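You operate a simulated robot arm through the tools that you are given. There is no shell and no other tool. Be economical: measure what you need, move in short steps, check, and stop when the job is done.

You run a simulated robot arm. Do the job below in one go: nothing can be reset, and whatever is moved stays where it is left.

JOB
Change the letter board from joy to toy and tilt it up again.
Fine: lay it flat to swap; the new tile is in the round table drawer, the old one goes there; shut the drawer; leave the board's button and dial. Where these are worked on the way, their far stop is far enough and under half their travel is too little: letter board, round table drawer.

It is judged by the outcome, as a careful person would: the job done as asked, and still so three seconds after it is handed in. It fails if anything else is knocked over, pushed out of place, dropped, spilled or broken.

ROBOT AND FRAMES
A 6-joint arm with a fingered hand, fixed in place. Base frame: the origin is at the foot of the arm, x ahead of it, y to its left, z up. Readings come in m, degrees, newtons and seconds.
With the tool pointing down near the work surface it reaches from about 0.22 to 0.48 m from the base axis. Its first joint turns from -166.0 to 166.0 degrees. Payload 2.3 kg.
Tool frame: the origin (TCP) lies between the finger pads and is the grasp point; the fingertips stand 0.022 m ahead of it; z points along the fingers, y is the line along which they close. Largest opening 0.112 m; the body of the gripper starts 0.06 m behind the TCP. The gripper is a hand of 3 fingers: y runs from the thumb to the fingers, the wrist lies at [0, 0, -0.218] in the tool frame, and closing takes about 1.5 s.
Orientation is that of the tool frame in the base frame, as a unit quaternion [w, x, y, z]. With the fingers straight down and closing along the base's y, the tool's x points along the base's -x, its y along +y and its z along -z.

CONTROLS
- The arm moves only by the tool jog_arm. Its argument "commands" is text: rows parted by semicolons, each of 6 numbers parted by spaces: the shift along the tool's x, y, z in mm, then the turn, a rotation vector about the tool's x, y, z in degrees. In form: tx ty tz ax ay az; .... A call has 1 to 12 rows; each row is the pose to reach, as a shift and turn from the pose commanded when the call began, along the tool's axes at that moment. "claw" is the gripper command, from -1 (shut) to 1 (fully open), values between in proportion, set as the call begins (left out, the last holds). Rows are played at 5 a second. More than 0.05 m and 8.6 degrees between two rows, or a gripper value outside its range, and nothing of the call is played. A pose out of reach is approached as far as the arm can. The call stops where the force on the tool passes 70 N (or 10 N more than at its start, if that is more) or the arm is blocked; 0.2 s more then pass. Each finger travels about 0.072 m/s and halts on what it meets, pressing with about 26 N; the grip force reading is that of the motor and also rises with nothing between the fingers. The clock runs only during rows and for 0.2 s after the last one: add rows that repeat a pose to give the fingers time. It gives the time, the measured TCP pose, the force on the tool (base axes), the opening and the grip force at its end, in the units of the frame above (readings bear some noise), with the torque about the TCP (base axes, N m) and any sound that the robot's microphone picked up.
- Cameras (640 x 400 px; columns grow to the right, rows downward): "scene" is fixed at [0.0492, -0.6517, 1.2816]; the picture's right is [0.87, -0.50, 0.00], its down [-0.30, -0.51, -0.81] and it looks along [0.40, 0.70, -0.59] (base axes); focal length 317 px, centre (320, 200). "wrist" rides on the gripper at [0.066, 0.003, -0.08] in the tool frame; the picture's right is [-0.05, 1.00, 0.00], its down [-0.77, -0.04, -0.64] and it looks along [-0.64, -0.03, 0.77] (tool axes); focal length 275 px, centre (320, 200). There is no depth. A picture from a camera that has moved, and an enlarged one, comes with that camera's place and axes in the base frame and with its lens.
- camera(camera): a new picture of that camera. The clock stands still meanwhile.
- move_column(by): slides the trunk up (or, below 0, down) by that many m; the arm rides with it, the base frame stays. It gives what a move gives, with no picture.
- set_fingers(finger1, finger2, thumb_bend): sets how far each is bent, from 0 (flat) to 1 (curled in); at 0.3 the hand is open as for a grip, at 0.7 the pads meet at the TCP. One left out holds its place. A second passes; each finger stops where it meets its share of the squeeze, and holds until it gets a number again. A gripper value or a shape takes the hand back. It gives what a move gives, with no picture; readings hold the bend of each and the force on the fingers (four entries, about 0 where the hand has none), thumb and palm.
- hand_shape(shape): the hand has 3 fingers and takes this shape, open, in about a second: jaw (thumb against the fingers, like two jaws); tri (thumb and two fingers); tip (a fingertip pinch); poke (one finger out to press); point (the index stretched); flat (the hand flat); cup (the hand cupped); fist (a fist). The gripper value then closes the fingers along that shape, each until it touches; the sizes above hold for jaw. It gives what a move gives, with no picture.
- enlarge(camera, box): a new picture of the part [left, top, right, bottom] of that camera's present view, enlarged. The clock stands still meanwhile.
- hand_in(): hands the job in; it is judged then, once.

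Go step by step. Nothing tells you positions but the pictures and the camera data: compare them with the known pose of the tool, close in by small moves and look again before you grip or let go. The budget is 120 turns and 64 pictures, counting those below and the enlarged ones. Unless the task says otherwise, let go and move clear before handing in, and close with one line.

The tools are called after "Request:" by a JSON object that holds its "fn" and its "kwargs". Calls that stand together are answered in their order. jog_arm: Moves the arm, as the interface text tells. Its arguments: {"type":"object","properties":{"commands":{"type":"string"},"claw":{"type":"number"}},"required":["commands"]} The other tools are called the same way: move_column (by) slides the trunk up or down; hand_shape (shape) gives the hand a shape; set_fingers (finger1, finger2, thumb_bend) moves the fingers one by one; camera (camera) takes a picture; enlarge (camera, box) takes an enlarged picture of a part of a camera's view; hand_in () hands the job in.

At the start:

```text
time_s: 0.0
eef_pos: [0.357, 0.0309, 1.0669]
tcp_rot: [-0.001, 0.001, 1.0, 0.0]
contact_force: [0.2, 0.2, 0.3]
moment: [-0.01, 0.02, 0.01]
grip_width: 0.1115
grasp_force: 0.0
shape: jaw
bend: [0.3, 0.3, 0.3]
finger forces: [0.0, 0.0, 0.0, 0.1, 0.0, 0.0]
trunk travel left (down, up): [-0.333, 0.257]
```

scene: 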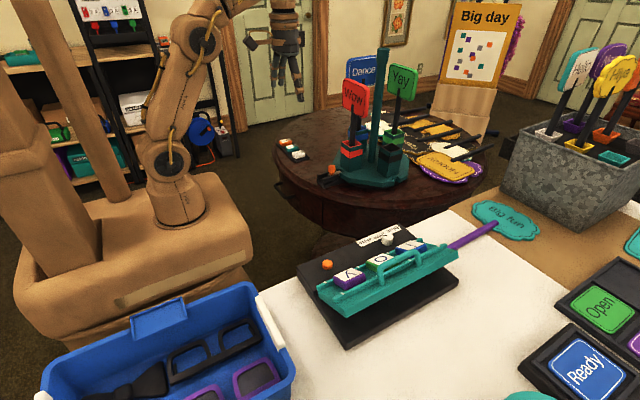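
wrist: 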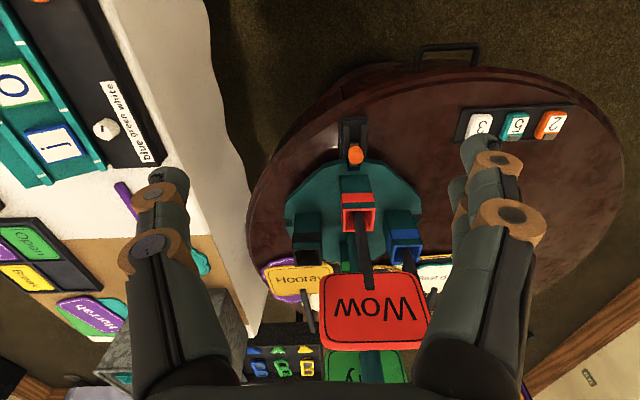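

I see the letter board on a white table to the arm's right front and a round table with a drawer handle ahead of it. I'll look closer at both before moving.

Request:
{"fn": "enlarge", "kwargs": {"camera": "scene", "box": [280, 200, 480, 350]}}

Request:
{"fn": "enlarge", "kwargs": {"camera": "scene", "box": [250, 80, 500, 240]}}

Request:
{"fn": "enlarge", "kwargs": {"camera": "wrist", "box": [0, 0, 240, 200]}}

```text
2.67 times, centred on (380, 275) of scene
camera zoom: at [0.0492, -0.6517, 1.2816], right [0.87, -0.5, 0.0], down [-0.3, -0.51, -0.81], along [0.4, 0.7, -0.59], focal length 846 px, centre (160, 0)
```

zoom: 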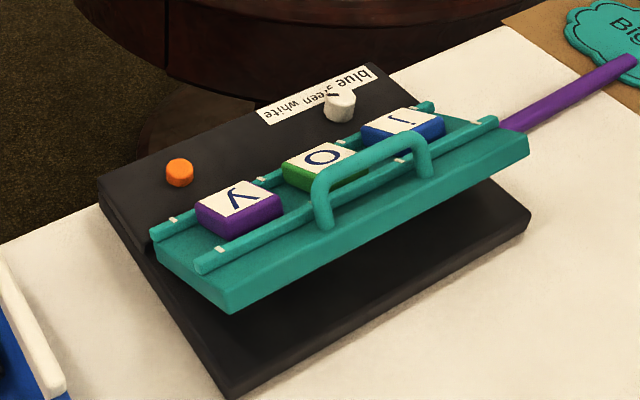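

```text
2.50 times, centred on (375, 160) of scene
camera zoom: at [0.0492, -0.6517, 1.2816], right [0.87, -0.5, 0.0], down [-0.3, -0.51, -0.81], along [0.4, 0.7, -0.59], focal length 793 px, centre (182, 300)
```

zoom: 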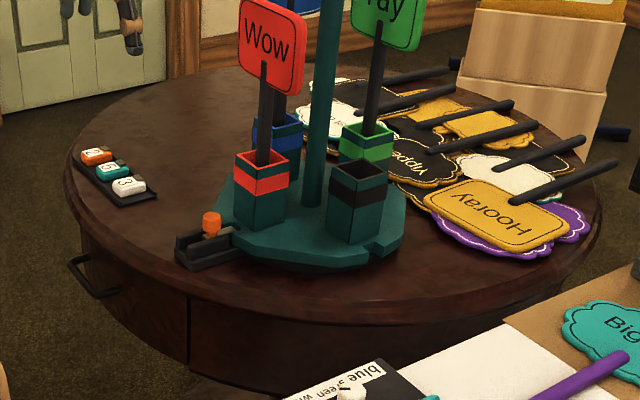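

```text
2.00 times, centred on (120, 100) of wrist
camera zoom: at [0.2904, 0.0351, 1.1458], right [0.05, 1.0, 0.0], down [0.77, -0.04, 0.64], along [0.64, -0.03, -0.77], focal length 551 px, centre (720, 400)
```

zoom: 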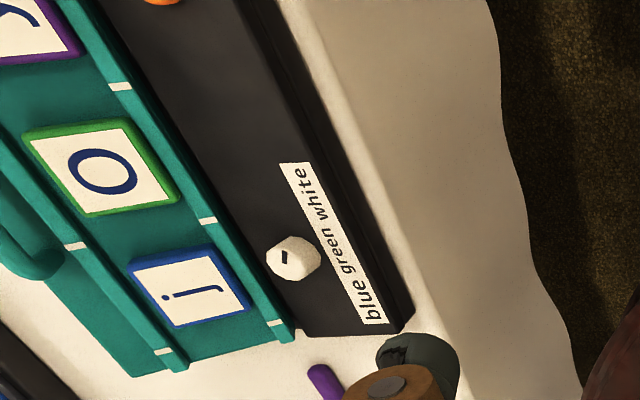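

The board lies along x at about x 0.22–0.52, y −0.42…−0.24, z≈0.78. The tile "j" is near (0.454, −0.332, 0.809), and the drawer handle is near (0.41, 0.25, 0.61), pulling toward −x. I'll lower the trunk and look at the handle.

Request:
{"fn": "move_column", "kwargs": {"by": -0.22}}

Request:
{"fn": "camera", "kwargs": {"camera": "wrist"}}

Request:
{"fn": "camera", "kwargs": {"camera": "scene"}}

```text
time_s: 2.3
eef_pos: [0.3579, 0.0319, 0.846]
tcp_rot: [0.0, 0.001, 1.0, 0.0]
contact_force: [-0.4, -0.1, 0.2]
moment: [0.02, 0.0, -0.01]
grip_width: 0.112
grasp_force: 0.1
shape: jaw
bend: [0.3, 0.3, 0.3]
finger forces: [0.0, 0.1, 0.0, 0.1, 0.0, 0.0]
trunk travel left (down, up): [-0.113, 0.477]
```

```text
58 pictures are left
camera wrist: at [0.2904, 0.0351, 0.9258], right [0.05, 1.0, 0.0], down [0.77, -0.04, 0.64], along [0.64, -0.03, -0.77], focal length 275 px, centre (320, 200)
```

wrist: 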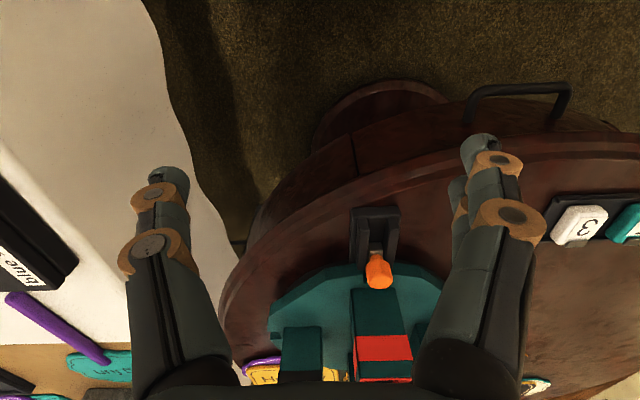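

```text
57 pictures are left
```

scene: 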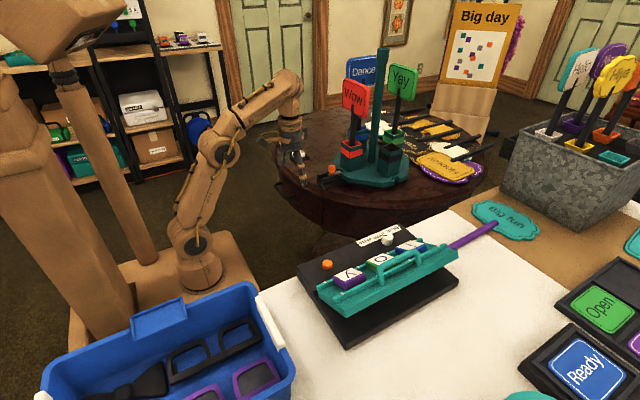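

The handle bar runs along y at about (0.41, 0.268, 0.59), with a gap of about 4 cm behind it. I'll move over to it while turning the hand so that its fingers close across the bar.

Request:
{"fn": "jog_arm", "kwargs": {"commands": "3 21 4 0 0 -8.2;6 42 8 0 0 -16.4;9 63 12 0 0 -24.6;12 84 16 0 0 -32.8;15 105 20 0 0 -41;18 126 24 0 0 -49.2;21 147 28 0 0 -57.4;24 168 32 0 0 -65.6;27 189 36 0 0 -73.8;30 212 40 0 0 -82;33 236 45 0 0 -90;33 236 45 0 0 -90"}}

```text
time_s: 4.9
eef_pos: [0.298, 0.2624, 0.7738]
tcp_rot: [0.002, -0.707, 0.707, -0.001]
contact_force: [-0.9, -0.6, 0.0]
moment: [0.0, 0.01, 0.02]
grip_width: 0.1119
grasp_force: 0.0
shape: jaw
bend: [0.3, 0.3, 0.3]
finger forces: [0.1, 0.0, 0.0, 0.1, 0.0, 0.0]
out of reach, approached as far as the arm can: row 9, 10, 11, 12
trunk travel left (down, up): [-0.113, 0.477]
```

The far reach is limited at this height with the hand straight down. I'll tilt the hand forward 45° and come lower, in front of the handle, half closed.

Request:
{"fn": "jog_arm", "kwargs": {"commands": "0 0 10 7.5 0 0;-1 -5 25 15 0 0;-2 -10 40 22.5 0 0;-3 -15 55 30 0 0;-4 -22 75 37.5 0 0;-6 -32 100 45 0 0;-6 -32 104 45 0 0;-6 -32 104 45 0 0", "claw": 0}}

Request:
{"fn": "camera", "kwargs": {"camera": "wrist"}}

Request:
{"fn": "camera", "kwargs": {"camera": "scene"}}

```text
time_s: 6.7
eef_pos: [0.3312, 0.2663, 0.6681]
tcp_rot: [0.27, -0.653, 0.653, -0.27]
contact_force: [-0.8, -0.3, -0.4]
moment: [0.03, -0.01, 0.01]
grip_width: 0.0564
grasp_force: 0.2
shape: jaw
bend: [0.73, 0.73, 0.7]
finger forces: [0.0, 0.1, 0.1, 0.0, 0.0, 0.0]
trunk travel left (down, up): [-0.113, 0.477]
```

```text
56 pictures are left
camera wrist: at [0.2712, 0.2001, 0.723], right [-0.71, 0.05, -0.71], down [-0.42, 0.77, 0.47], along [0.57, 0.63, -0.52], focal length 275 px, centre (320, 200)
```

wrist: 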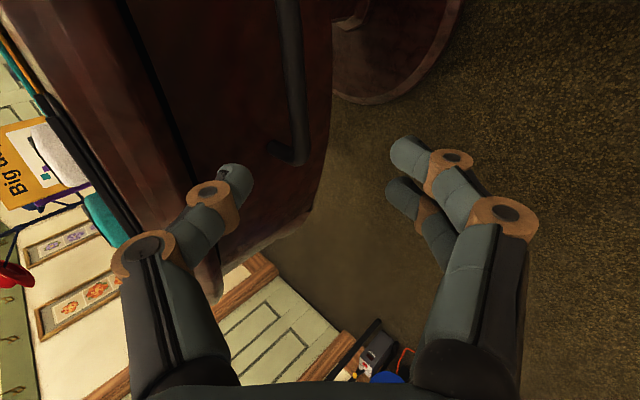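

```text
55 pictures are left
```

scene: 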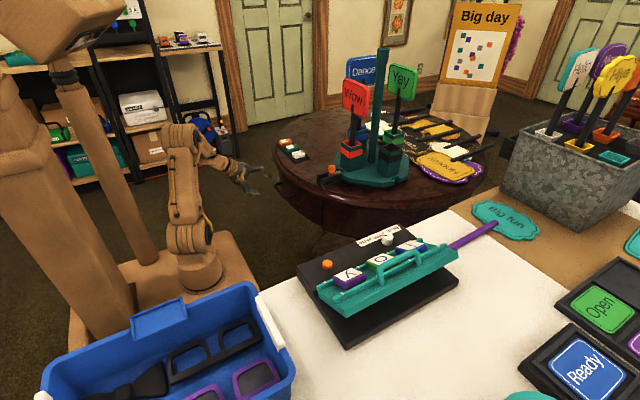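

The bar is now placed at about (0.405, 0.255, 0.613). I'll line up and move in along the fingers.

Request:
{"fn": "jog_arm", "kwargs": {"commands": "11 -13 0 0 0 0;11 -13 30 0 0 0;11 -13 60 0 0 0;11 -13 60 0 0 0", "claw": -0.15}}

Request:
{"fn": "camera", "kwargs": {"camera": "wrist"}}

```text
time_s: 7.7
eef_pos: [0.3811, 0.2545, 0.635]
tcp_rot: [0.27, -0.652, 0.655, -0.27]
contact_force: [0.8, -0.1, -0.4]
moment: [0.03, -0.03, -0.01]
grip_width: 0.0481
grasp_force: 0.0
shape: jaw
bend: [0.73, 0.73, 0.7]
finger forces: [0.0, 0.1, 0.0, 0.0, 0.0, 0.0]
trunk travel left (down, up): [-0.113, 0.477]
```

```text
54 pictures are left
camera wrist: at [0.3229, 0.1889, 0.6896], right [-0.71, 0.05, -0.71], down [-0.42, 0.77, 0.48], along [0.57, 0.63, -0.52], focal length 275 px, centre (320, 200)
```

wrist: 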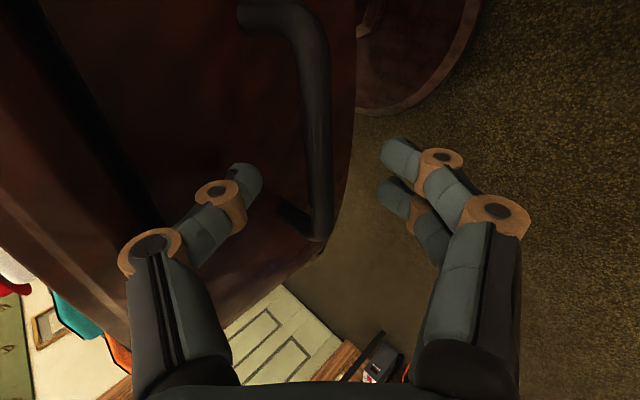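

The bar lies centred between the thumb and fingers. I'll advance a little and close.

Request:
{"fn": "jog_arm", "kwargs": {"commands": "0 0 12 0 0 0;0 0 24 0 0 0;0 0 24 0 0 0"}}

Request:
{"fn": "jog_arm", "kwargs": {"commands": "0 0 0 0 0 0;0 0 0 0 0 0;0 0 0 0 0 0;0 0 0 0 0 0;0 0 0 0 0 0;0 0 0 0 0 0", "claw": -1}}

Request:
{"fn": "camera", "kwargs": {"camera": "wrist"}}

```text
time_s: 8.5
eef_pos: [0.398, 0.2553, 0.6177]
tcp_rot: [0.271, -0.653, 0.653, -0.272]
contact_force: [-5.9, -0.4, 2.3]
moment: [-0.01, -0.15, 0.0]
grip_width: 0.0447
grasp_force: 0.0
shape: jaw
bend: [0.73, 0.73, 0.72]
finger forces: [0.0, 0.1, 0.1, 0.1, 7.0, 0.0]
trunk travel left (down, up): [-0.113, 0.477]
```

```text
time_s: 9.9
eef_pos: [0.399, 0.2545, 0.6188]
tcp_rot: [-0.27, 0.654, -0.654, 0.27]
contact_force: [-1.2, -2.8, -11.9]
moment: [-0.03, 0.03, 0.01]
grip_width: 0.0
grasp_force: 26.0
shape: jaw
bend: [0.62, 0.62, 0.74]
finger forces: [10.1, 10.1, 0.0, 0.0, 0.1, 0.0]
trunk travel left (down, up): [-0.113, 0.477]
```

```text
53 pictures are left
camera wrist: at [0.34, 0.1892, 0.6717], right [-0.71, 0.05, -0.71], down [-0.42, 0.77, 0.48], along [0.57, 0.63, -0.53], focal length 275 px, centre (320, 200)
```

wrist: 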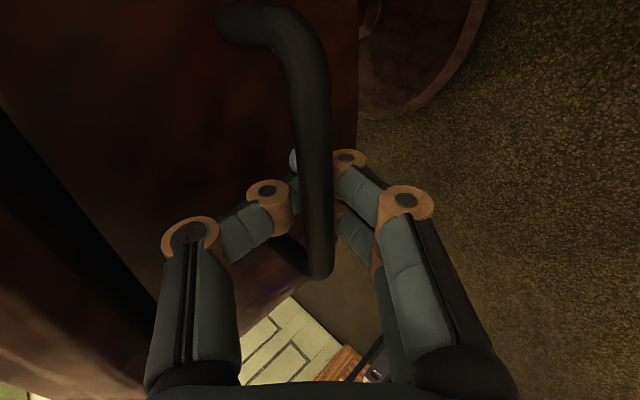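

The fingers are hooked around the bar. Now I'll pull the drawer toward −x.

Request:
{"fn": "jog_arm", "kwargs": {"commands": "0 10 -10 0 0 0;0 20 -20 0 0 0;0 30 -30 0 0 0;0 40 -40 0 0 0;0 50 -50 0 0 0;0 60 -60 0 0 0;0 70 -70 0 0 0;0 80 -80 0 0 0;0 80 -80 0 0 0"}}

Request:
{"fn": "camera", "kwargs": {"camera": "scene"}}

```text
time_s: 11.9
eef_pos: [0.2859, 0.2553, 0.6184]
tcp_rot: [0.27, -0.653, 0.654, -0.27]
contact_force: [-1.2, -3.9, -17.9]
moment: [-0.02, 0.05, 0.0]
grip_width: 0.0002
grasp_force: 25.7
shape: jaw
bend: [0.62, 0.62, 0.74]
finger forces: [12.1, 12.1, 0.1, 0.0, 0.0, 0.1]
trunk travel left (down, up): [-0.113, 0.477]
```

```text
52 pictures are left
```

scene: 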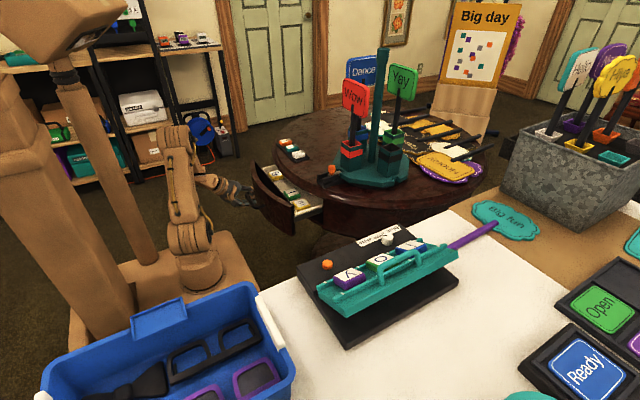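

The drawer is open about 11 cm, with tiles inside. I'll zoom in on it.

Request:
{"fn": "enlarge", "kwargs": {"camera": "scene", "box": [235, 140, 335, 230]}}

```text
4.44 times, centred on (285, 185) of scene
camera zoom: at [0.0492, -0.6517, 1.2816], right [0.87, -0.5, 0.0], down [-0.3, -0.51, -0.81], along [0.4, 0.7, -0.59], focal length 1410 px, centre (476, 267)
```

zoom: 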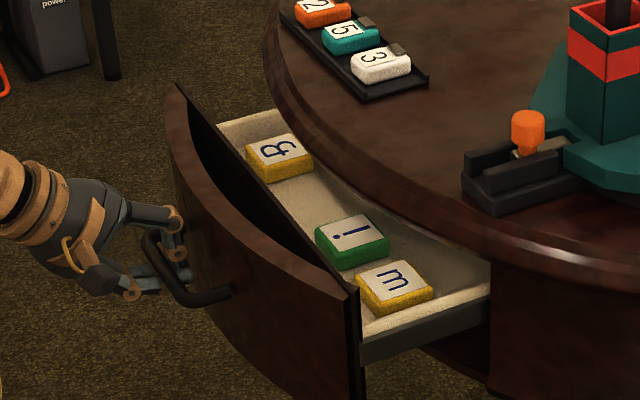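

I see yellow tiles, a "!" and an "m", but no "t" yet. I'll pull further.

Request:
{"fn": "jog_arm", "kwargs": {"commands": "0 10 -10 0 0 0;0 20 -20 0 0 0;0 30 -30 0 0 0;0 40 -40 0 0 0;0 50 -50 0 0 0;0 50 -50 0 0 0"}}

Request:
{"fn": "enlarge", "kwargs": {"camera": "scene", "box": [215, 140, 335, 230]}}

```text
time_s: 13.3
eef_pos: [0.216, 0.2566, 0.6182]
tcp_rot: [0.27, -0.652, 0.654, -0.271]
contact_force: [-0.2, -2.2, -12.9]
moment: [-0.01, -0.02, 0.01]
grip_width: 0.0
grasp_force: 25.6
shape: jaw
bend: [0.62, 0.62, 0.74]
finger forces: [10.5, 10.6, 0.1, 0.1, 0.0, 0.1]
trunk travel left (down, up): [-0.113, 0.477]
```

```text
4.44 times, centred on (275, 185) of scene
camera zoom: at [0.0492, -0.6517, 1.2816], right [0.87, -0.5, 0.0], down [-0.3, -0.51, -0.81], along [0.4, 0.7, -0.59], focal length 1410 px, centre (520, 267)
```

zoom: 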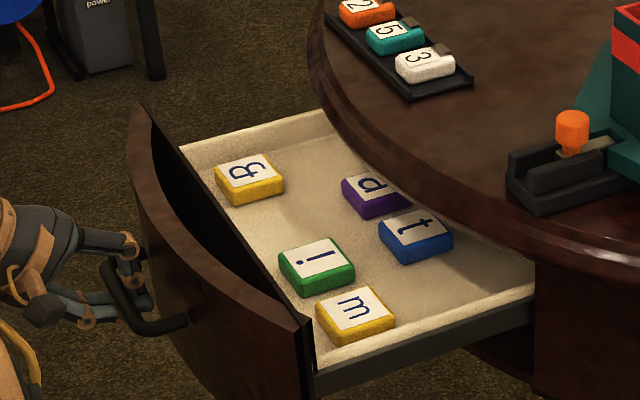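

The blue "t" has appeared near the table rim. I'll pull a bit more for clearance.

Request:
{"fn": "jog_arm", "kwargs": {"commands": "0 8 -8 0 0 0;0 16 -16 0 0 0;0 24 -24 0 0 0;0 30 -30 0 0 0;0 30 -30 0 0 0"}}

Request:
{"fn": "enlarge", "kwargs": {"camera": "scene", "box": [215, 140, 335, 230]}}

```text
time_s: 14.5
eef_pos: [0.174, 0.2561, 0.6176]
tcp_rot: [0.27, -0.653, 0.654, -0.271]
contact_force: [0.1, -4.1, -15.9]
moment: [-0.03, 0.01, 0.0]
grip_width: 0.0003
grasp_force: 25.7
shape: jaw
bend: [0.62, 0.62, 0.74]
finger forces: [11.5, 11.3, 0.0, 0.0, 0.0, 0.0]
trunk travel left (down, up): [-0.113, 0.477]
```

```text
4.44 times, centred on (275, 185) of scene
camera zoom: at [0.0492, -0.6517, 1.2816], right [0.87, -0.5, 0.0], down [-0.3, -0.51, -0.81], along [0.4, 0.7, -0.59], focal length 1410 px, centre (520, 267)
```

zoom: 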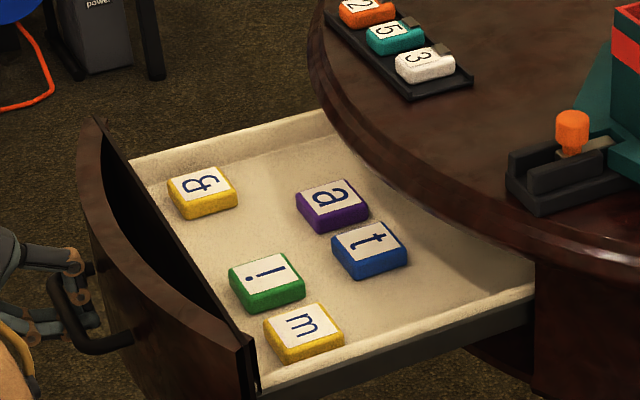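

The drawer is well open and all the tiles are accessible. I'll release the handle and back away along the fingers.

Request:
{"fn": "jog_arm", "kwargs": {"commands": "0 0 0 0 0 0;0 0 0 0 0 0;0 0 0 0 0 0;0 0 0 0 0 0;0 0 -20 0 0 0;0 0 -45 0 0 0;0 0 -75 0 0 0;0 0 -75 0 0 0", "claw": -0.15}}

Request:
{"fn": "camera", "kwargs": {"camera": "scene"}}

```text
time_s: 16.3
eef_pos: [0.1191, 0.2562, 0.6713]
tcp_rot: [0.271, -0.652, 0.654, -0.271]
contact_force: [0.5, 0.6, -0.3]
moment: [0.03, -0.01, 0.01]
grip_width: 0.0473
grasp_force: 0.1
shape: jaw
bend: [0.73, 0.73, 0.7]
finger forces: [0.0, 0.0, 0.1, 0.1, 0.0, 0.0]
trunk travel left (down, up): [-0.113, 0.477]
```

```text
48 pictures are left
```

scene: 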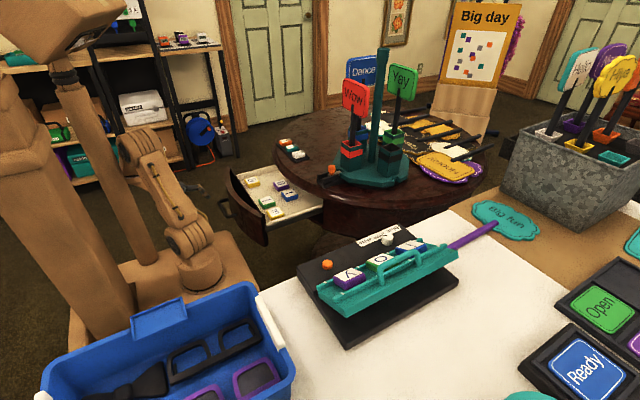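

The drawer stays open. Next I'll raise the trunk, straighten the hand and swing over toward the letter board.

Request:
{"fn": "move_column", "kwargs": {"by": 0.22}}

Request:
{"fn": "jog_arm", "kwargs": {"commands": "0 -20 14 -7.5 0 0;0 -42 28 -15 0 0;0 -63 42 -22.5 0 0;0 -85 56 -30 0 0;0 -106 70 -37.5 0 0;0 -127 85 -45 0 0;0 -127 85 -45 0 0"}}

Request:
{"fn": "jog_arm", "kwargs": {"commands": "34 -5 0 0 0 0;68 -10 0 0 0 0;102 -15 0 0 0 0;136 -20 0 0 0 0;170 -25 0 0 0 0;204 -30 0 0 0 0;238 -35 0 0 0 0;272 -40 0 0 0 0;306 -45 0 0 0 0;340 -50 0 0 0 0;374 -55 0 0 0 0;406 -60 0 0 0 0"}}

Request:
{"fn": "camera", "kwargs": {"camera": "wrist"}}

```text
time_s: 18.7
eef_pos: [0.1199, 0.2543, 0.8916]
tcp_rot: [0.271, -0.652, 0.654, -0.271]
contact_force: [0.4, 1.3, -0.3]
moment: [0.04, -0.03, 0.0]
grip_width: 0.0472
grasp_force: 0.1
shape: jaw
bend: [0.73, 0.73, 0.7]
finger forces: [0.0, 0.1, 0.0, 0.1, 0.0, 0.0]
trunk travel left (down, up): [-0.333, 0.257]
```

```text
time_s: 20.3
eef_pos: [0.2699, 0.2538, 0.9204]
tcp_rot: [0.0, -0.706, 0.708, 0.001]
contact_force: [0.4, -0.2, 0.4]
moment: [0.01, -0.01, -0.02]
grip_width: 0.0472
grasp_force: 0.1
shape: jaw
bend: [0.73, 0.73, 0.7]
finger forces: [0.0, 0.1, 0.0, 0.1, 0.1, 0.1]
trunk travel left (down, up): [-0.333, 0.257]
```

```text
time_s: 22.9
eef_pos: [0.2866, -0.0151, 0.7874]
tcp_rot: [-0.018, -0.696, 0.717, -0.042]
contact_force: [0.8, -0.7, 0.1]
moment: [0.01, 0.03, -0.02]
grip_width: 0.0475
grasp_force: 0.0
shape: jaw
bend: [0.73, 0.73, 0.7]
finger forces: [0.1, 0.0, 0.1, 0.0, 0.0, 0.0]
out of reach, approached as far as the arm can: row 4, 5, 6, 7, 8, 9, 10, 11, 12
trunk travel left (down, up): [-0.333, 0.257]
```

```text
47 pictures are left
camera wrist: at [0.2783, -0.0736, 0.8724], right [-1.0, 0.07, -0.04], down [0.04, 0.82, 0.57], along [0.08, 0.57, -0.82], focal length 275 px, centre (320, 200)
```

wrist: 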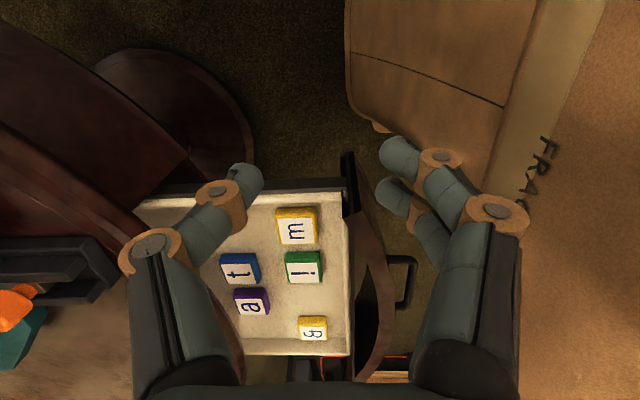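

The wrist reached its turn limit on the way, so I'll turn the hand back toward neutral.

Request:
{"fn": "jog_arm", "kwargs": {"commands": "0 0 0 0 0 8;0 0 0 0 0 16;0 0 0 0 0 24;0 0 0 0 0 32;0 0 0 0 0 40;0 0 0 0 0 48;0 0 0 0 0 56;0 0 0 0 0 64;0 0 0 0 0 72;0 0 0 0 0 80;0 0 0 0 0 88;0 0 0 0 0 90"}}

```text
time_s: 25.5
eef_pos: [0.2884, -0.0147, 0.7905]
tcp_rot: [0.018, 0.015, 0.999, -0.042]
contact_force: [0.0, -0.4, -0.3]
moment: [0.06, 0.0, -0.01]
grip_width: 0.0474
grasp_force: 0.0
shape: jaw
bend: [0.73, 0.73, 0.7]
finger forces: [0.1, 0.0, 0.1, 0.0, 0.1, 0.1]
trunk travel left (down, up): [-0.333, 0.257]
```

Now neutral. I'll rise, move toward the board, and turn the other way so that the hand closes along x.

Request:
{"fn": "jog_arm", "kwargs": {"commands": "0 0 -40 0 0 7.5;0 -5 -80 0 0 15;0 -15 -120 0 0 22.5;-5 -30 -150 0 0 30;-10 -45 -160 0 0 37.5;-15 -60 -160 0 0 45;-20 -75 -160 0 0 52.5;-25 -90 -160 0 0 60;-30 -105 -160 0 0 67.5;-35 -120 -160 0 0 75;-40 -135 -160 0 0 82.5;-40 -135 -160 0 0 90"}}

Request:
{"fn": "camera", "kwargs": {"camera": "wrist"}}

```text
time_s: 28.1
eef_pos: [0.3176, -0.1367, 0.9613]
tcp_rot: [0.042, 0.717, 0.695, -0.017]
contact_force: [-0.7, 0.6, -0.6]
moment: [-0.02, -0.01, -0.04]
grip_width: 0.0479
grasp_force: 0.1
shape: jaw
bend: [0.73, 0.73, 0.7]
finger forces: [0.1, 0.0, 0.1, 0.2, 0.0, 0.0]
trunk travel left (down, up): [-0.333, 0.257]
```

```text
46 pictures are left
camera wrist: at [0.3192, -0.0645, 1.0359], right [1.0, -0.08, 0.04], down [-0.08, -0.71, 0.7], along [-0.02, -0.7, -0.72], focal length 275 px, centre (320, 200)
```

wrist: 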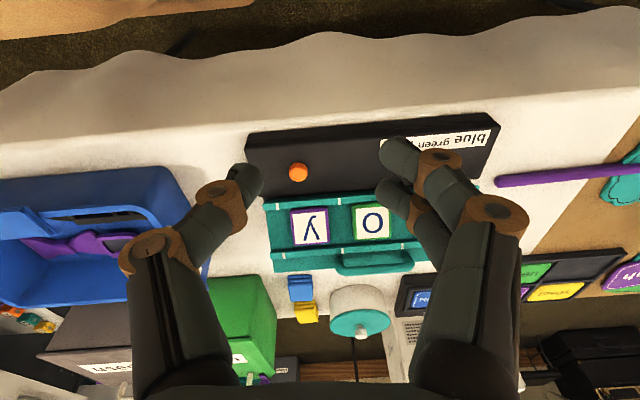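

The hand turned fine. The board handle bar runs along x at about (0.335–0.43, −0.37, 0.84). I'll turn back so the fingers close across it, and move above it.

Request:
{"fn": "jog_arm", "kwargs": {"commands": "-10 -2 0 0 0 -8.2;-20 -4 0 0 0 -16.4;-30 -6 0 0 0 -24.6;-40 -8 0 0 0 -32.8;-50 -10 0 0 0 -41;-60 -12 0 0 0 -49.2;-70 -14 0 0 0 -57.4;-80 -16 0 0 0 -65.6;-90 -17 0 0 0 -73.8;-100 -18 0 0 0 -82;-113 -18 0 0 0 -90"}}

Request:
{"fn": "jog_arm", "kwargs": {"commands": "0 -20 0 -1 -7 0;0 -40 0 -2 -14 0;0 -60 0 -3 -21 0;0 -80 0 -4 -25 0;0 -100 0 -5 -29 0;-20 -118 0 -5 -29 0;-20 -118 0 -5 -29 0", "claw": 0.1}}

Request:
{"fn": "camera", "kwargs": {"camera": "wrist"}}

Request:
{"fn": "camera", "kwargs": {"camera": "scene"}}

```text
time_s: 30.5
eef_pos: [0.2974, -0.2487, 0.9704]
tcp_rot: [0.018, 0.014, 0.999, -0.042]
contact_force: [-0.6, 0.6, 0.8]
moment: [0.01, 0.02, -0.05]
grip_width: 0.0473
grasp_force: 0.0
shape: jaw
bend: [0.73, 0.73, 0.7]
finger forces: [0.1, 0.1, 0.0, 0.0, 0.1, 0.0]
trunk travel left (down, up): [-0.333, 0.257]
```

```text
time_s: 32.1
eef_pos: [0.3921, -0.3084, 0.9823]
tcp_rot: [0.268, 0.006, 0.963, -0.004]
contact_force: [-1.1, 0.4, -0.9]
moment: [0.01, -0.01, -0.02]
grip_width: 0.0612
grasp_force: 0.1
shape: jaw
bend: [0.72, 0.72, 0.7]
finger forces: [0.1, 0.0, 0.0, 0.1, 0.1, 0.0]
out of reach, approached as far as the arm can: row 2, 3, 4, 5, 6, 7
trunk travel left (down, up): [-0.333, 0.257]
```

```text
45 pictures are left
camera wrist: at [0.294, -0.3038, 1.0157], right [0.05, 1.0, 0.02], down [0.33, -0.04, 0.94], along [0.94, -0.04, -0.33], focal length 275 px, centre (320, 200)
```

wrist: 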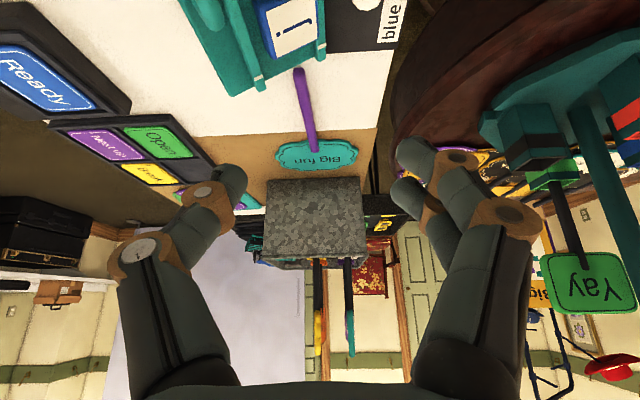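

```text
44 pictures are left
```

scene: 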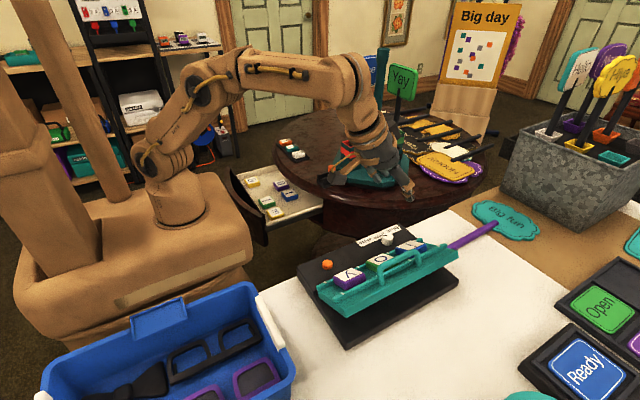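

I'm at a joint limit of some sort here. I'll test whether going lower makes the handle reachable in this orientation.

Request:
{"fn": "jog_arm", "kwargs": {"commands": "15 0 25 0 0 0;31 0 51 0 0 0;31 -15 51 0 0 0;31 -30 51 0 0 0;31 -45 51 0 0 0;31 -60 51 0 0 0"}}

```text
time_s: 33.5
eef_pos: [0.4168, -0.3441, 0.9228]
tcp_rot: [0.268, 0.007, 0.963, -0.003]
contact_force: [0.7, 1.3, 0.2]
moment: [0.0, -0.03, 0.01]
grip_width: 0.0612
grasp_force: 0.0
shape: jaw
bend: [0.72, 0.72, 0.7]
finger forces: [0.1, 0.1, 0.1, 0.0, 0.0, 0.0]
out of reach, approached as far as the arm can: row 1, 2, 3, 4, 5, 6
trunk travel left (down, up): [-0.333, 0.257]
```

It seems the wrist twist is limited as the arm turns right. I'll skew the hand 20° toward neutral and go above the handle.

Request:
{"fn": "jog_arm", "kwargs": {"commands": "13 -9 1 3.4 0 5.7;26 -18 2 6.9 0 11.4;39 -28 3 10.3 0 17.1;39 -28 3 10.3 0 17.1;39 -28 3 10.3 0 17.1"}}

Request:
{"fn": "camera", "kwargs": {"camera": "wrist"}}

```text
time_s: 34.7
eef_pos: [0.3845, -0.3711, 0.902]
tcp_rot: [0.265, 0.17, 0.948, -0.047]
contact_force: [0.1, -0.7, -0.1]
moment: [0.03, 0.01, 0.04]
grip_width: 0.0611
grasp_force: 0.0
shape: jaw
bend: [0.72, 0.72, 0.7]
finger forces: [0.1, 0.0, 0.1, 0.1, 0.1, 0.0]
trunk travel left (down, up): [-0.333, 0.257]
```

```text
43 pictures are left
camera wrist: at [0.293, -0.3325, 0.9345], right [0.38, 0.92, 0.02], down [0.3, -0.15, 0.94], along [0.87, -0.36, -0.33], focal length 275 px, centre (320, 200)
```

wrist: 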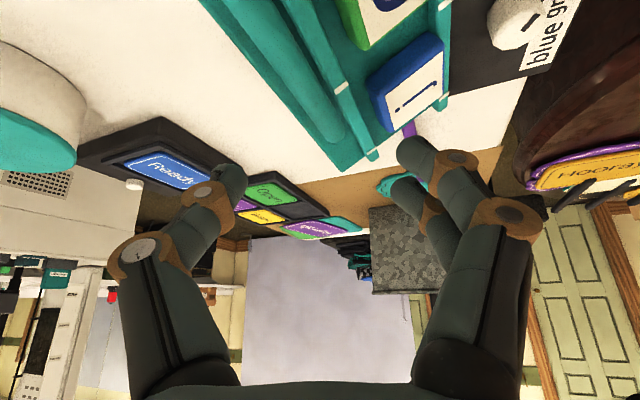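

Reached. The bar is at about y −0.376, z 0.85, between the open fingers. I'll descend halfway and check.

Request:
{"fn": "jog_arm", "kwargs": {"commands": "12 -2 22 0 0 0;17 -4 31 0 0 0;17 -4 31 0 0 0"}}

Request:
{"fn": "enlarge", "kwargs": {"camera": "scene", "box": [300, 160, 480, 300]}}

Request:
{"fn": "camera", "kwargs": {"camera": "wrist"}}

```text
time_s: 35.5
eef_pos: [0.3855, -0.3754, 0.8653]
tcp_rot: [0.265, 0.169, 0.948, -0.048]
contact_force: [-0.2, 0.0, -0.6]
moment: [0.01, -0.02, -0.02]
grip_width: 0.0613
grasp_force: 0.1
shape: jaw
bend: [0.72, 0.72, 0.7]
finger forces: [0.0, 0.0, 0.0, 0.0, 0.0, 0.1]
trunk travel left (down, up): [-0.333, 0.257]
```

```text
2.86 times, centred on (390, 230) of scene
camera zoom: at [0.0492, -0.6517, 1.2816], right [0.87, -0.5, 0.0], down [-0.3, -0.51, -0.81], along [0.4, 0.7, -0.59], focal length 907 px, centre (120, 114)
```

zoom: 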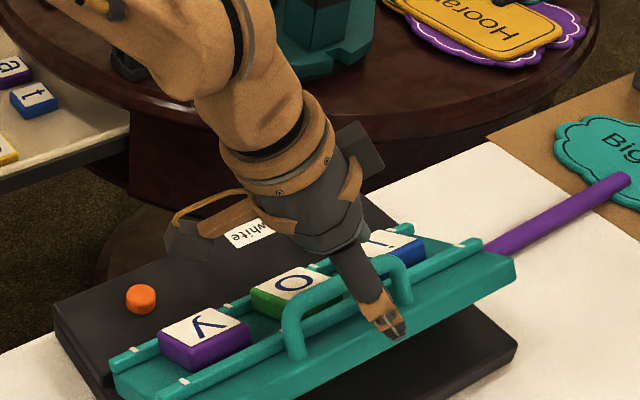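

```text
41 pictures are left
camera wrist: at [0.2933, -0.3375, 0.8989], right [0.38, 0.92, 0.02], down [0.3, -0.15, 0.94], along [0.87, -0.35, -0.33], focal length 275 px, centre (320, 200)
```

wrist: 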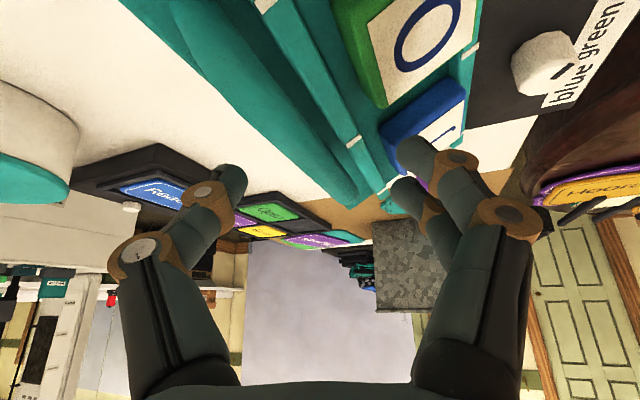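

The TCP is near the right end of the bar. I'll shift 2 cm left, lower slightly and close.

Request:
{"fn": "jog_arm", "kwargs": {"commands": "12 -5 0 0 0 0;23 -10 4 0 0 0;23 -10 4 0 0 0"}}

Request:
{"fn": "jog_arm", "kwargs": {"commands": "0 0 0 0 0 0;0 0 0 0 0 0;0 0 0 0 0 0;0 0 0 0 0 0;0 0 0 0 0 0;0 0 0 0 0 0", "claw": -1}}

Request:
{"fn": "enlarge", "kwargs": {"camera": "scene", "box": [300, 160, 480, 300]}}

```text
time_s: 36.3
eef_pos: [0.364, -0.3783, 0.8503]
tcp_rot: [0.265, 0.17, 0.948, -0.047]
contact_force: [-0.2, 0.4, 0.3]
moment: [0.01, 0.01, 0.01]
grip_width: 0.0612
grasp_force: 0.1
shape: jaw
bend: [0.72, 0.72, 0.7]
finger forces: [0.1, 0.0, 0.1, 0.0, 0.0, 0.0]
trunk travel left (down, up): [-0.333, 0.257]
```

```text
time_s: 37.7
eef_pos: [0.364, -0.3799, 0.8496]
tcp_rot: [0.264, 0.17, 0.948, -0.047]
contact_force: [-1.6, -13.1, 2.9]
moment: [-1.02, 0.26, 0.15]
grip_width: 0.012
grasp_force: 26.3
shape: jaw
bend: [0.78, 0.67, 0.7]
finger forces: [0.8, 17.6, 0.0, 0.0, 32.3, 0.0]
trunk travel left (down, up): [-0.333, 0.257]
```

```text
2.86 times, centred on (390, 230) of scene
camera zoom: at [0.0492, -0.6517, 1.2816], right [0.87, -0.5, 0.0], down [-0.3, -0.51, -0.81], along [0.4, 0.7, -0.59], focal length 907 px, centre (120, 114)
```

zoom: 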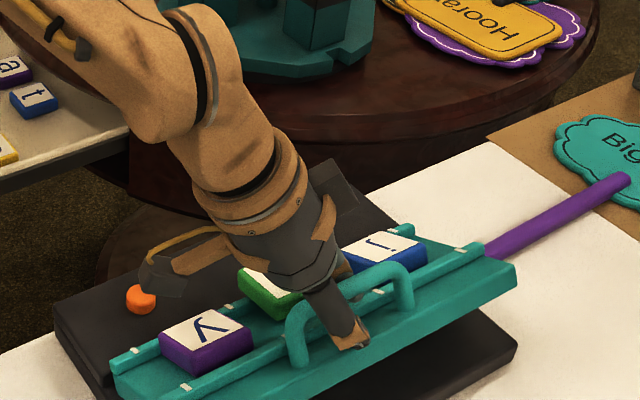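

The bar is gripped (12 mm). I'll now lower it along its arc in small steps.

Request:
{"fn": "jog_arm", "kwargs": {"commands": "1.2 -2.8 4 0 0 0;2.4 -5.6 7.9 0 0 0;3.7 -8 11.8 0 0 0;5 -10.3 15.7 0 0 0;5 -10.3 15.7 0 0 0"}}

Request:
{"fn": "enlarge", "kwargs": {"camera": "scene", "box": [300, 160, 480, 300]}}

```text
time_s: 38.9
eef_pos: [0.3648, -0.3908, 0.833]
tcp_rot: [0.266, 0.171, 0.948, -0.047]
contact_force: [-3.5, -13.1, -0.3]
moment: [-0.65, 0.24, -0.01]
grip_width: 0.0099
grasp_force: 26.1
shape: jaw
bend: [0.78, 0.7, 0.7]
finger forces: [0.1, 10.5, 0.1, 0.0, 24.4, 0.0]
trunk travel left (down, up): [-0.333, 0.257]
```

```text
2.86 times, centred on (390, 230) of scene
camera zoom: at [0.0492, -0.6517, 1.2816], right [0.87, -0.5, 0.0], down [-0.3, -0.51, -0.81], along [0.4, 0.7, -0.59], focal length 907 px, centre (120, 114)
```

zoom: 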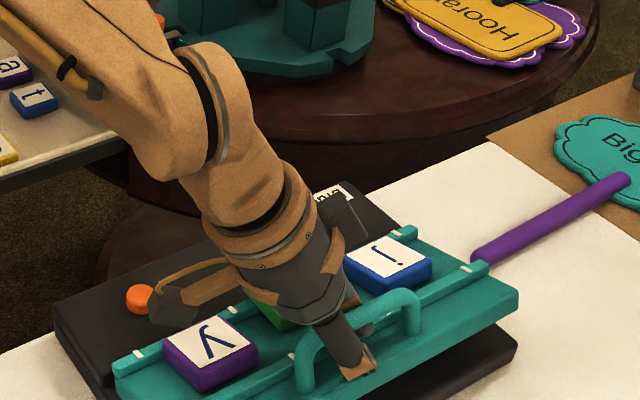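

It moves smoothly. I'll continue down.

Request:
{"fn": "jog_arm", "kwargs": {"commands": "2 -1.9 4.6 0 0 0;4 -3.8 9.3 0 0 0;6 -5.6 13.9 0 0 0;8.3 -6.6 18.4 0 0 0;8.3 -6.6 18.4 0 0 0"}}

Request:
{"fn": "enlarge", "kwargs": {"camera": "scene", "box": [300, 160, 480, 300]}}

```text
time_s: 40.1
eef_pos: [0.3647, -0.3967, 0.8141]
tcp_rot: [0.265, 0.17, 0.948, -0.047]
contact_force: [1.2, -11.9, 6.4]
moment: [0.11, 0.06, 0.12]
grip_width: 0.0069
grasp_force: 26.3
shape: jaw
bend: [0.8, 0.72, 0.75]
finger forces: [17.6, 0.1, 0.0, 0.1, 12.2, 0.0]
trunk travel left (down, up): [-0.333, 0.257]
```

```text
2.86 times, centred on (390, 230) of scene
camera zoom: at [0.0492, -0.6517, 1.2816], right [0.87, -0.5, 0.0], down [-0.3, -0.51, -0.81], along [0.4, 0.7, -0.59], focal length 907 px, centre (120, 114)
```

zoom: 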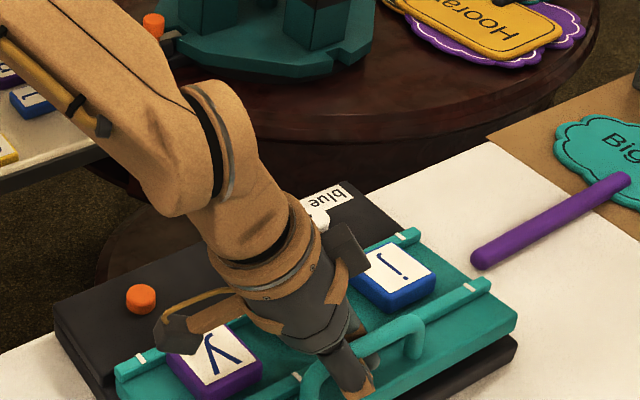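

It is nearly flat. I'll go on to the stop.

Request:
{"fn": "jog_arm", "kwargs": {"commands": "2.3 -0.9 4.5 0 0 0;4.6 -1.9 8.9 0 0 0;7.2 -1.9 13.2 0 0 0;7.2 -1.9 13.2 0 0 0"}}

Request:
{"fn": "enlarge", "kwargs": {"camera": "scene", "box": [300, 160, 480, 300]}}

```text
time_s: 41.1
eef_pos: [0.3653, -0.3999, 0.8021]
tcp_rot: [0.268, 0.169, 0.947, -0.05]
contact_force: [14.8, -21.0, 44.4]
moment: [0.44, 0.16, 0.07]
grip_width: 0.0072
grasp_force: 26.2
shape: jaw
bend: [0.84, 0.72, 0.77]
finger forces: [51.0, 0.1, 0.0, 0.0, 14.9, 0.0]
trunk travel left (down, up): [-0.333, 0.257]
```

```text
2.86 times, centred on (390, 230) of scene
camera zoom: at [0.0492, -0.6517, 1.2816], right [0.87, -0.5, 0.0], down [-0.3, -0.51, -0.81], along [0.4, 0.7, -0.59], focal length 907 px, centre (120, 114)
```

zoom: 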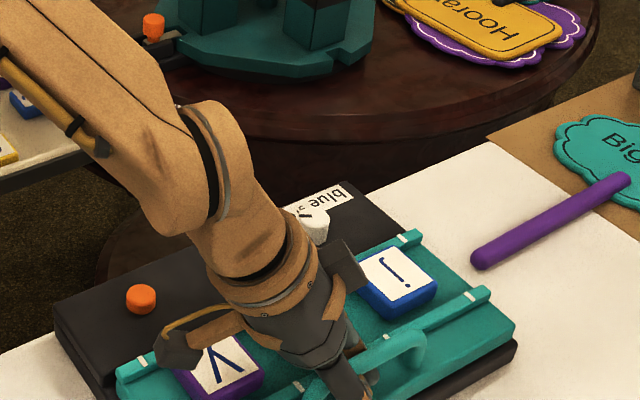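

It is down at its stop (44 N). I'll release and rise clear.

Request:
{"fn": "jog_arm", "kwargs": {"commands": "-3 0 -4 0 0 0;-3 0 -4 0 0 0;-3 0 -4 0 0 0;-3 0 -4 0 0 0;-3 0 -4 0 0 0;-10 0 -20 0 0 0;-20 0 -45 0 0 0;-40 0 -90 0 0 0;-60 0 -130 0 0 0;-60 0 -130 0 0 0", "claw": 0.1}}

Request:
{"fn": "enlarge", "kwargs": {"camera": "scene", "box": [280, 180, 480, 340]}}

Request:
{"fn": "camera", "kwargs": {"camera": "wrist"}}

```text
time_s: 43.3
eef_pos: [0.3499, -0.3916, 0.9421]
tcp_rot: [0.264, 0.169, 0.948, -0.047]
contact_force: [-0.3, 0.5, -0.3]
moment: [-0.01, -0.01, -0.01]
grip_width: 0.0614
grasp_force: 0.1
shape: jaw
bend: [0.72, 0.72, 0.7]
finger forces: [0.1, 0.0, 0.1, 0.0, 0.1, 0.0]
trunk travel left (down, up): [-0.333, 0.257]
```

```text
2.50 times, centred on (380, 260) of scene
camera zoom: at [0.0492, -0.6517, 1.2816], right [0.87, -0.5, 0.0], down [-0.3, -0.51, -0.81], along [0.4, 0.7, -0.59], focal length 793 px, centre (170, 50)
```

zoom: 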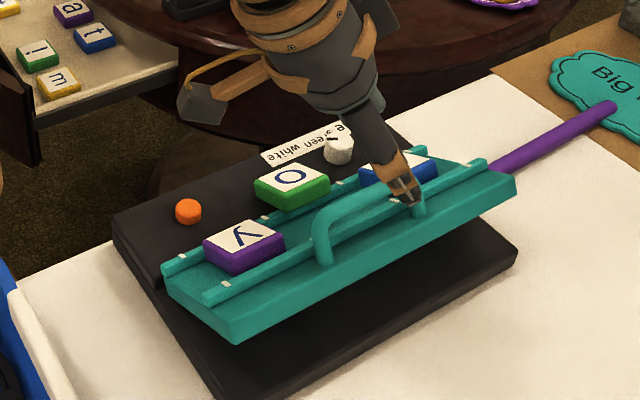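

```text
35 pictures are left
camera wrist: at [0.2578, -0.3544, 0.9766], right [0.38, 0.92, 0.02], down [0.3, -0.15, 0.94], along [0.87, -0.35, -0.33], focal length 275 px, centre (320, 200)
```

wrist: 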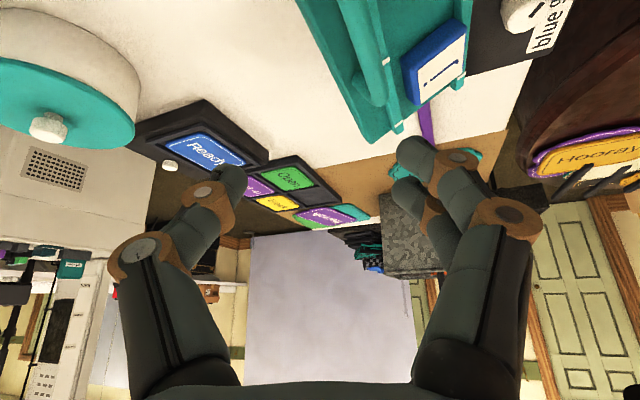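

The board came up again on release, and the "o" tile looks shifted. I'll look closely.

Request:
{"fn": "enlarge", "kwargs": {"camera": "scene", "box": [320, 220, 430, 290]}}

```text
5.71 times, centred on (375, 255) of scene
camera zoom: at [0.0492, -0.6517, 1.2816], right [0.87, -0.5, 0.0], down [-0.3, -0.51, -0.81], along [0.4, 0.7, -0.59], focal length 1813 px, centre (6, -114)
```

zoom: 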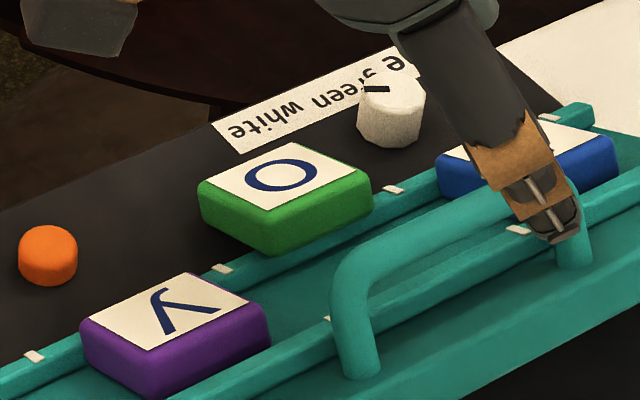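

The "o" tile has slid over the lower rail, onto the base at about (0.375, −0.287). The board itself is back at its up stop, so the tilted panel can be worked with the hand square to it. First I'll back off and turn the hand to close along x.

Request:
{"fn": "jog_arm", "kwargs": {"commands": "0 0 -30 0 0 0;14 38 -40 0 7.5 0;28 76 -45 0 15 0;42 114 -50 0 23 0;56 152 -57 0 31 0;56 152 -57 0 31 0", "claw": 0.3}}

Request:
{"fn": "jog_arm", "kwargs": {"commands": "0 0 0 0 0 8;0 0 0 0 0 16;0 0 0 0 0 24;0 0 0 0 0 32;0 0 0 0 0 40;0 0 0 0 0 48;0 0 0 0 0 56;0 0 0 0 0 64;0 0 0 0 0 70;0 0 0 0 0 70"}}

Request:
{"fn": "jog_arm", "kwargs": {"commands": "0 0 0 0 -8 0;0 0 0 0 -16 0;0 0 0 0 -25 0;0 0 0 0 -25 0"}}

Request:
{"fn": "camera", "kwargs": {"camera": "wrist"}}

```text
time_s: 44.7
eef_pos: [0.3291, -0.222, 0.9605]
tcp_rot: [0.001, 0.177, 0.984, -0.001]
contact_force: [-1.0, -0.3, 0.0]
moment: [-0.03, -0.05, -0.01]
grip_width: 0.0725
grasp_force: 0.1
shape: jaw
bend: [0.7, 0.7, 0.67]
finger forces: [0.1, 0.1, 0.0, 0.0, 0.0, 0.1]
trunk travel left (down, up): [-0.333, 0.257]
```

```text
time_s: 46.9
eef_pos: [0.3295, -0.2223, 0.9596]
tcp_rot: [0.002, 0.709, 0.705, 0.001]
contact_force: [0.0, 0.3, 0.1]
moment: [0.0, 0.03, -0.01]
grip_width: 0.0724
grasp_force: 0.0
shape: jaw
bend: [0.7, 0.7, 0.67]
finger forces: [0.0, 0.1, 0.0, 0.1, 0.1, 0.0]
trunk travel left (down, up): [-0.333, 0.257]
```

```text
refused: row 3 steps farther than a row can; nothing moved
```

```text
33 pictures are left
camera wrist: at [0.3326, -0.1558, 1.0405], right [1.0, -0.05, 0.0], down [-0.04, -0.77, 0.64], along [-0.03, -0.64, -0.77], focal length 275 px, centre (320, 200)
```

wrist: 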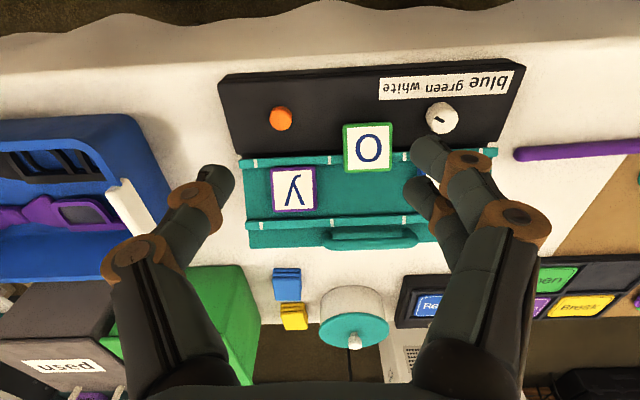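

The "o" lies square across the lower rail at about (0.374, −0.289), top z≈0.80. I'll hover above it with a slight outward tilt.

Request:
{"fn": "jog_arm", "kwargs": {"commands": "-20 15 25 0 -7 0;-40 30 50 0 -14 0;-67 45 80 0 -20 0;-67 45 100 0 -20 0;-67 45 100 0 -20 0", "claw": 0.12}}

Request:
{"fn": "camera", "kwargs": {"camera": "wrist"}}

```text
time_s: 48.1
eef_pos: [0.3757, -0.2894, 0.8613]
tcp_rot: [0.124, 0.698, 0.694, -0.122]
contact_force: [0.2, -0.1, -0.2]
moment: [-0.02, -0.01, -0.02]
grip_width: 0.0631
grasp_force: 0.0
shape: jaw
bend: [0.72, 0.72, 0.7]
finger forces: [0.0, 0.1, 0.0, 0.0, 0.0, 0.0]
trunk travel left (down, up): [-0.333, 0.257]
```

```text
32 pictures are left
camera wrist: at [0.3784, -0.2002, 0.9136], right [1.0, -0.05, 0.02], down [-0.04, -0.51, 0.86], along [-0.03, -0.86, -0.51], focal length 275 px, centre (320, 200)
```

wrist: 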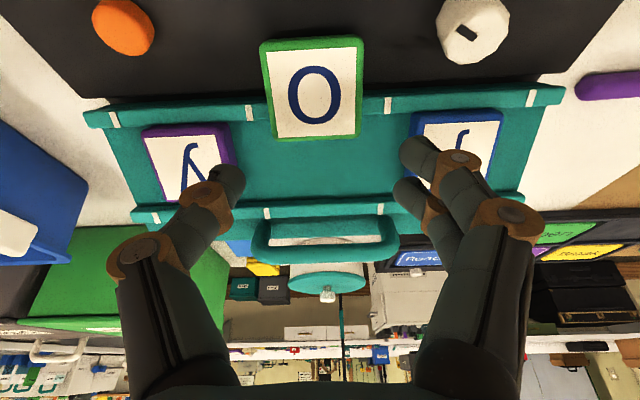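

The "o" sits centred between the fingers and leans slightly like the panel. I'll descend so the tips reach mid-thickness, then close.

Request:
{"fn": "jog_arm", "kwargs": {"commands": "8 -2 17 0 0 0;16 -2 34 0 0 0;22 -2 47 0 0 0;22 -2 47 0 0 0"}}

Request:
{"fn": "jog_arm", "kwargs": {"commands": "0 0 0 0 0 0;0 0 0 0 0 0;0 0 0 0 0 0;0 0 0 0 0 0;0 0 0 0 0 0", "claw": -0.6}}

Request:
{"fn": "camera", "kwargs": {"camera": "wrist"}}

```text
time_s: 49.1
eef_pos: [0.3727, -0.2853, 0.8082]
tcp_rot: [0.125, 0.698, 0.695, -0.122]
contact_force: [-0.3, 0.4, 0.0]
moment: [-0.05, 0.01, 0.0]
grip_width: 0.063
grasp_force: 0.0
shape: jaw
bend: [0.72, 0.72, 0.7]
finger forces: [0.0, 0.0, 0.0, 0.0, 0.0, 0.1]
trunk travel left (down, up): [-0.333, 0.257]
```

```text
time_s: 50.3
eef_pos: [0.3723, -0.2854, 0.8085]
tcp_rot: [0.123, 0.698, 0.695, -0.122]
contact_force: [-0.6, 0.4, -0.9]
moment: [-0.01, -0.03, 0.0]
grip_width: 0.0418
grasp_force: 26.3
shape: jaw
bend: [0.73, 0.73, 0.7]
finger forces: [11.7, 11.7, 0.0, 0.0, 23.6, 0.0]
trunk travel left (down, up): [-0.333, 0.257]
```

```text
31 pictures are left
camera wrist: at [0.3762, -0.1954, 0.8612], right [1.0, -0.05, 0.02], down [-0.04, -0.51, 0.86], along [-0.03, -0.86, -0.51], focal length 275 px, centre (320, 200)
```

wrist: 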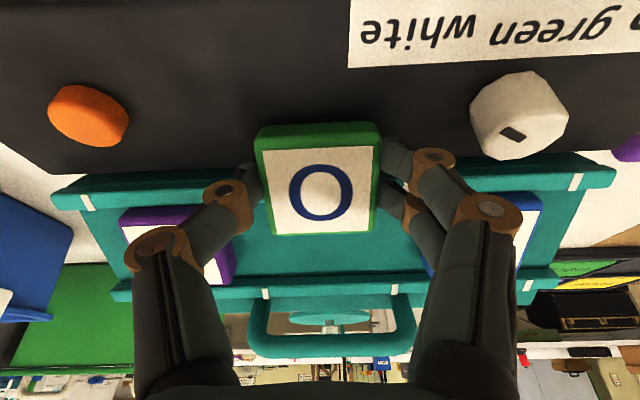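

The "o" is gripped and leans like the panel (about 27°). I'll lift it over the rail and bring it above slot 2 (centre x 0.374, y≈−0.333).

Request:
{"fn": "jog_arm", "kwargs": {"commands": "0 0 -10 0 0 0;1 0 -27 0 0 0;-14 0 -22 0 0 0;-28 1 -17 0 0 0;-41 1 -11 0 0 0;-41 1 -11 0 0 0"}}

Request:
{"fn": "camera", "kwargs": {"camera": "wrist"}}

Request:
{"fn": "enlarge", "kwargs": {"camera": "scene", "box": [310, 200, 450, 300]}}

```text
time_s: 51.7
eef_pos: [0.3749, -0.3212, 0.834]
tcp_rot: [0.124, 0.699, 0.694, -0.123]
contact_force: [0.2, -0.2, -0.3]
moment: [0.01, -0.01, 0.01]
grip_width: 0.0417
grasp_force: 25.5
shape: jaw
bend: [0.73, 0.73, 0.7]
finger forces: [11.8, 11.8, 0.0, 0.0, 23.6, 0.0]
trunk travel left (down, up): [-0.333, 0.257]
```

```text
30 pictures are left
camera wrist: at [0.3772, -0.2307, 0.8858], right [1.0, -0.05, 0.02], down [-0.04, -0.51, 0.86], along [-0.03, -0.86, -0.51], focal length 275 px, centre (320, 200)
```

wrist: 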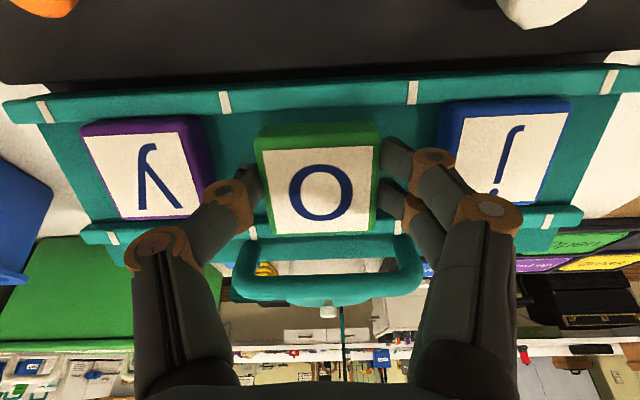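

```text
4.00 times, centred on (380, 250) of scene
camera zoom: at [0.0492, -0.6517, 1.2816], right [0.87, -0.5, 0.0], down [-0.3, -0.51, -0.81], along [0.4, 0.7, -0.59], focal length 1269 px, centre (80, 0)
```

zoom: 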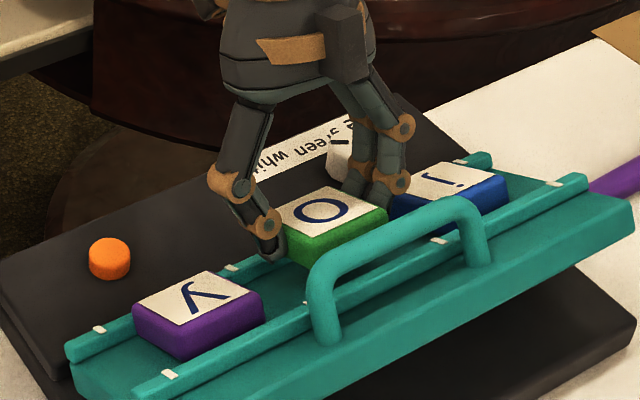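

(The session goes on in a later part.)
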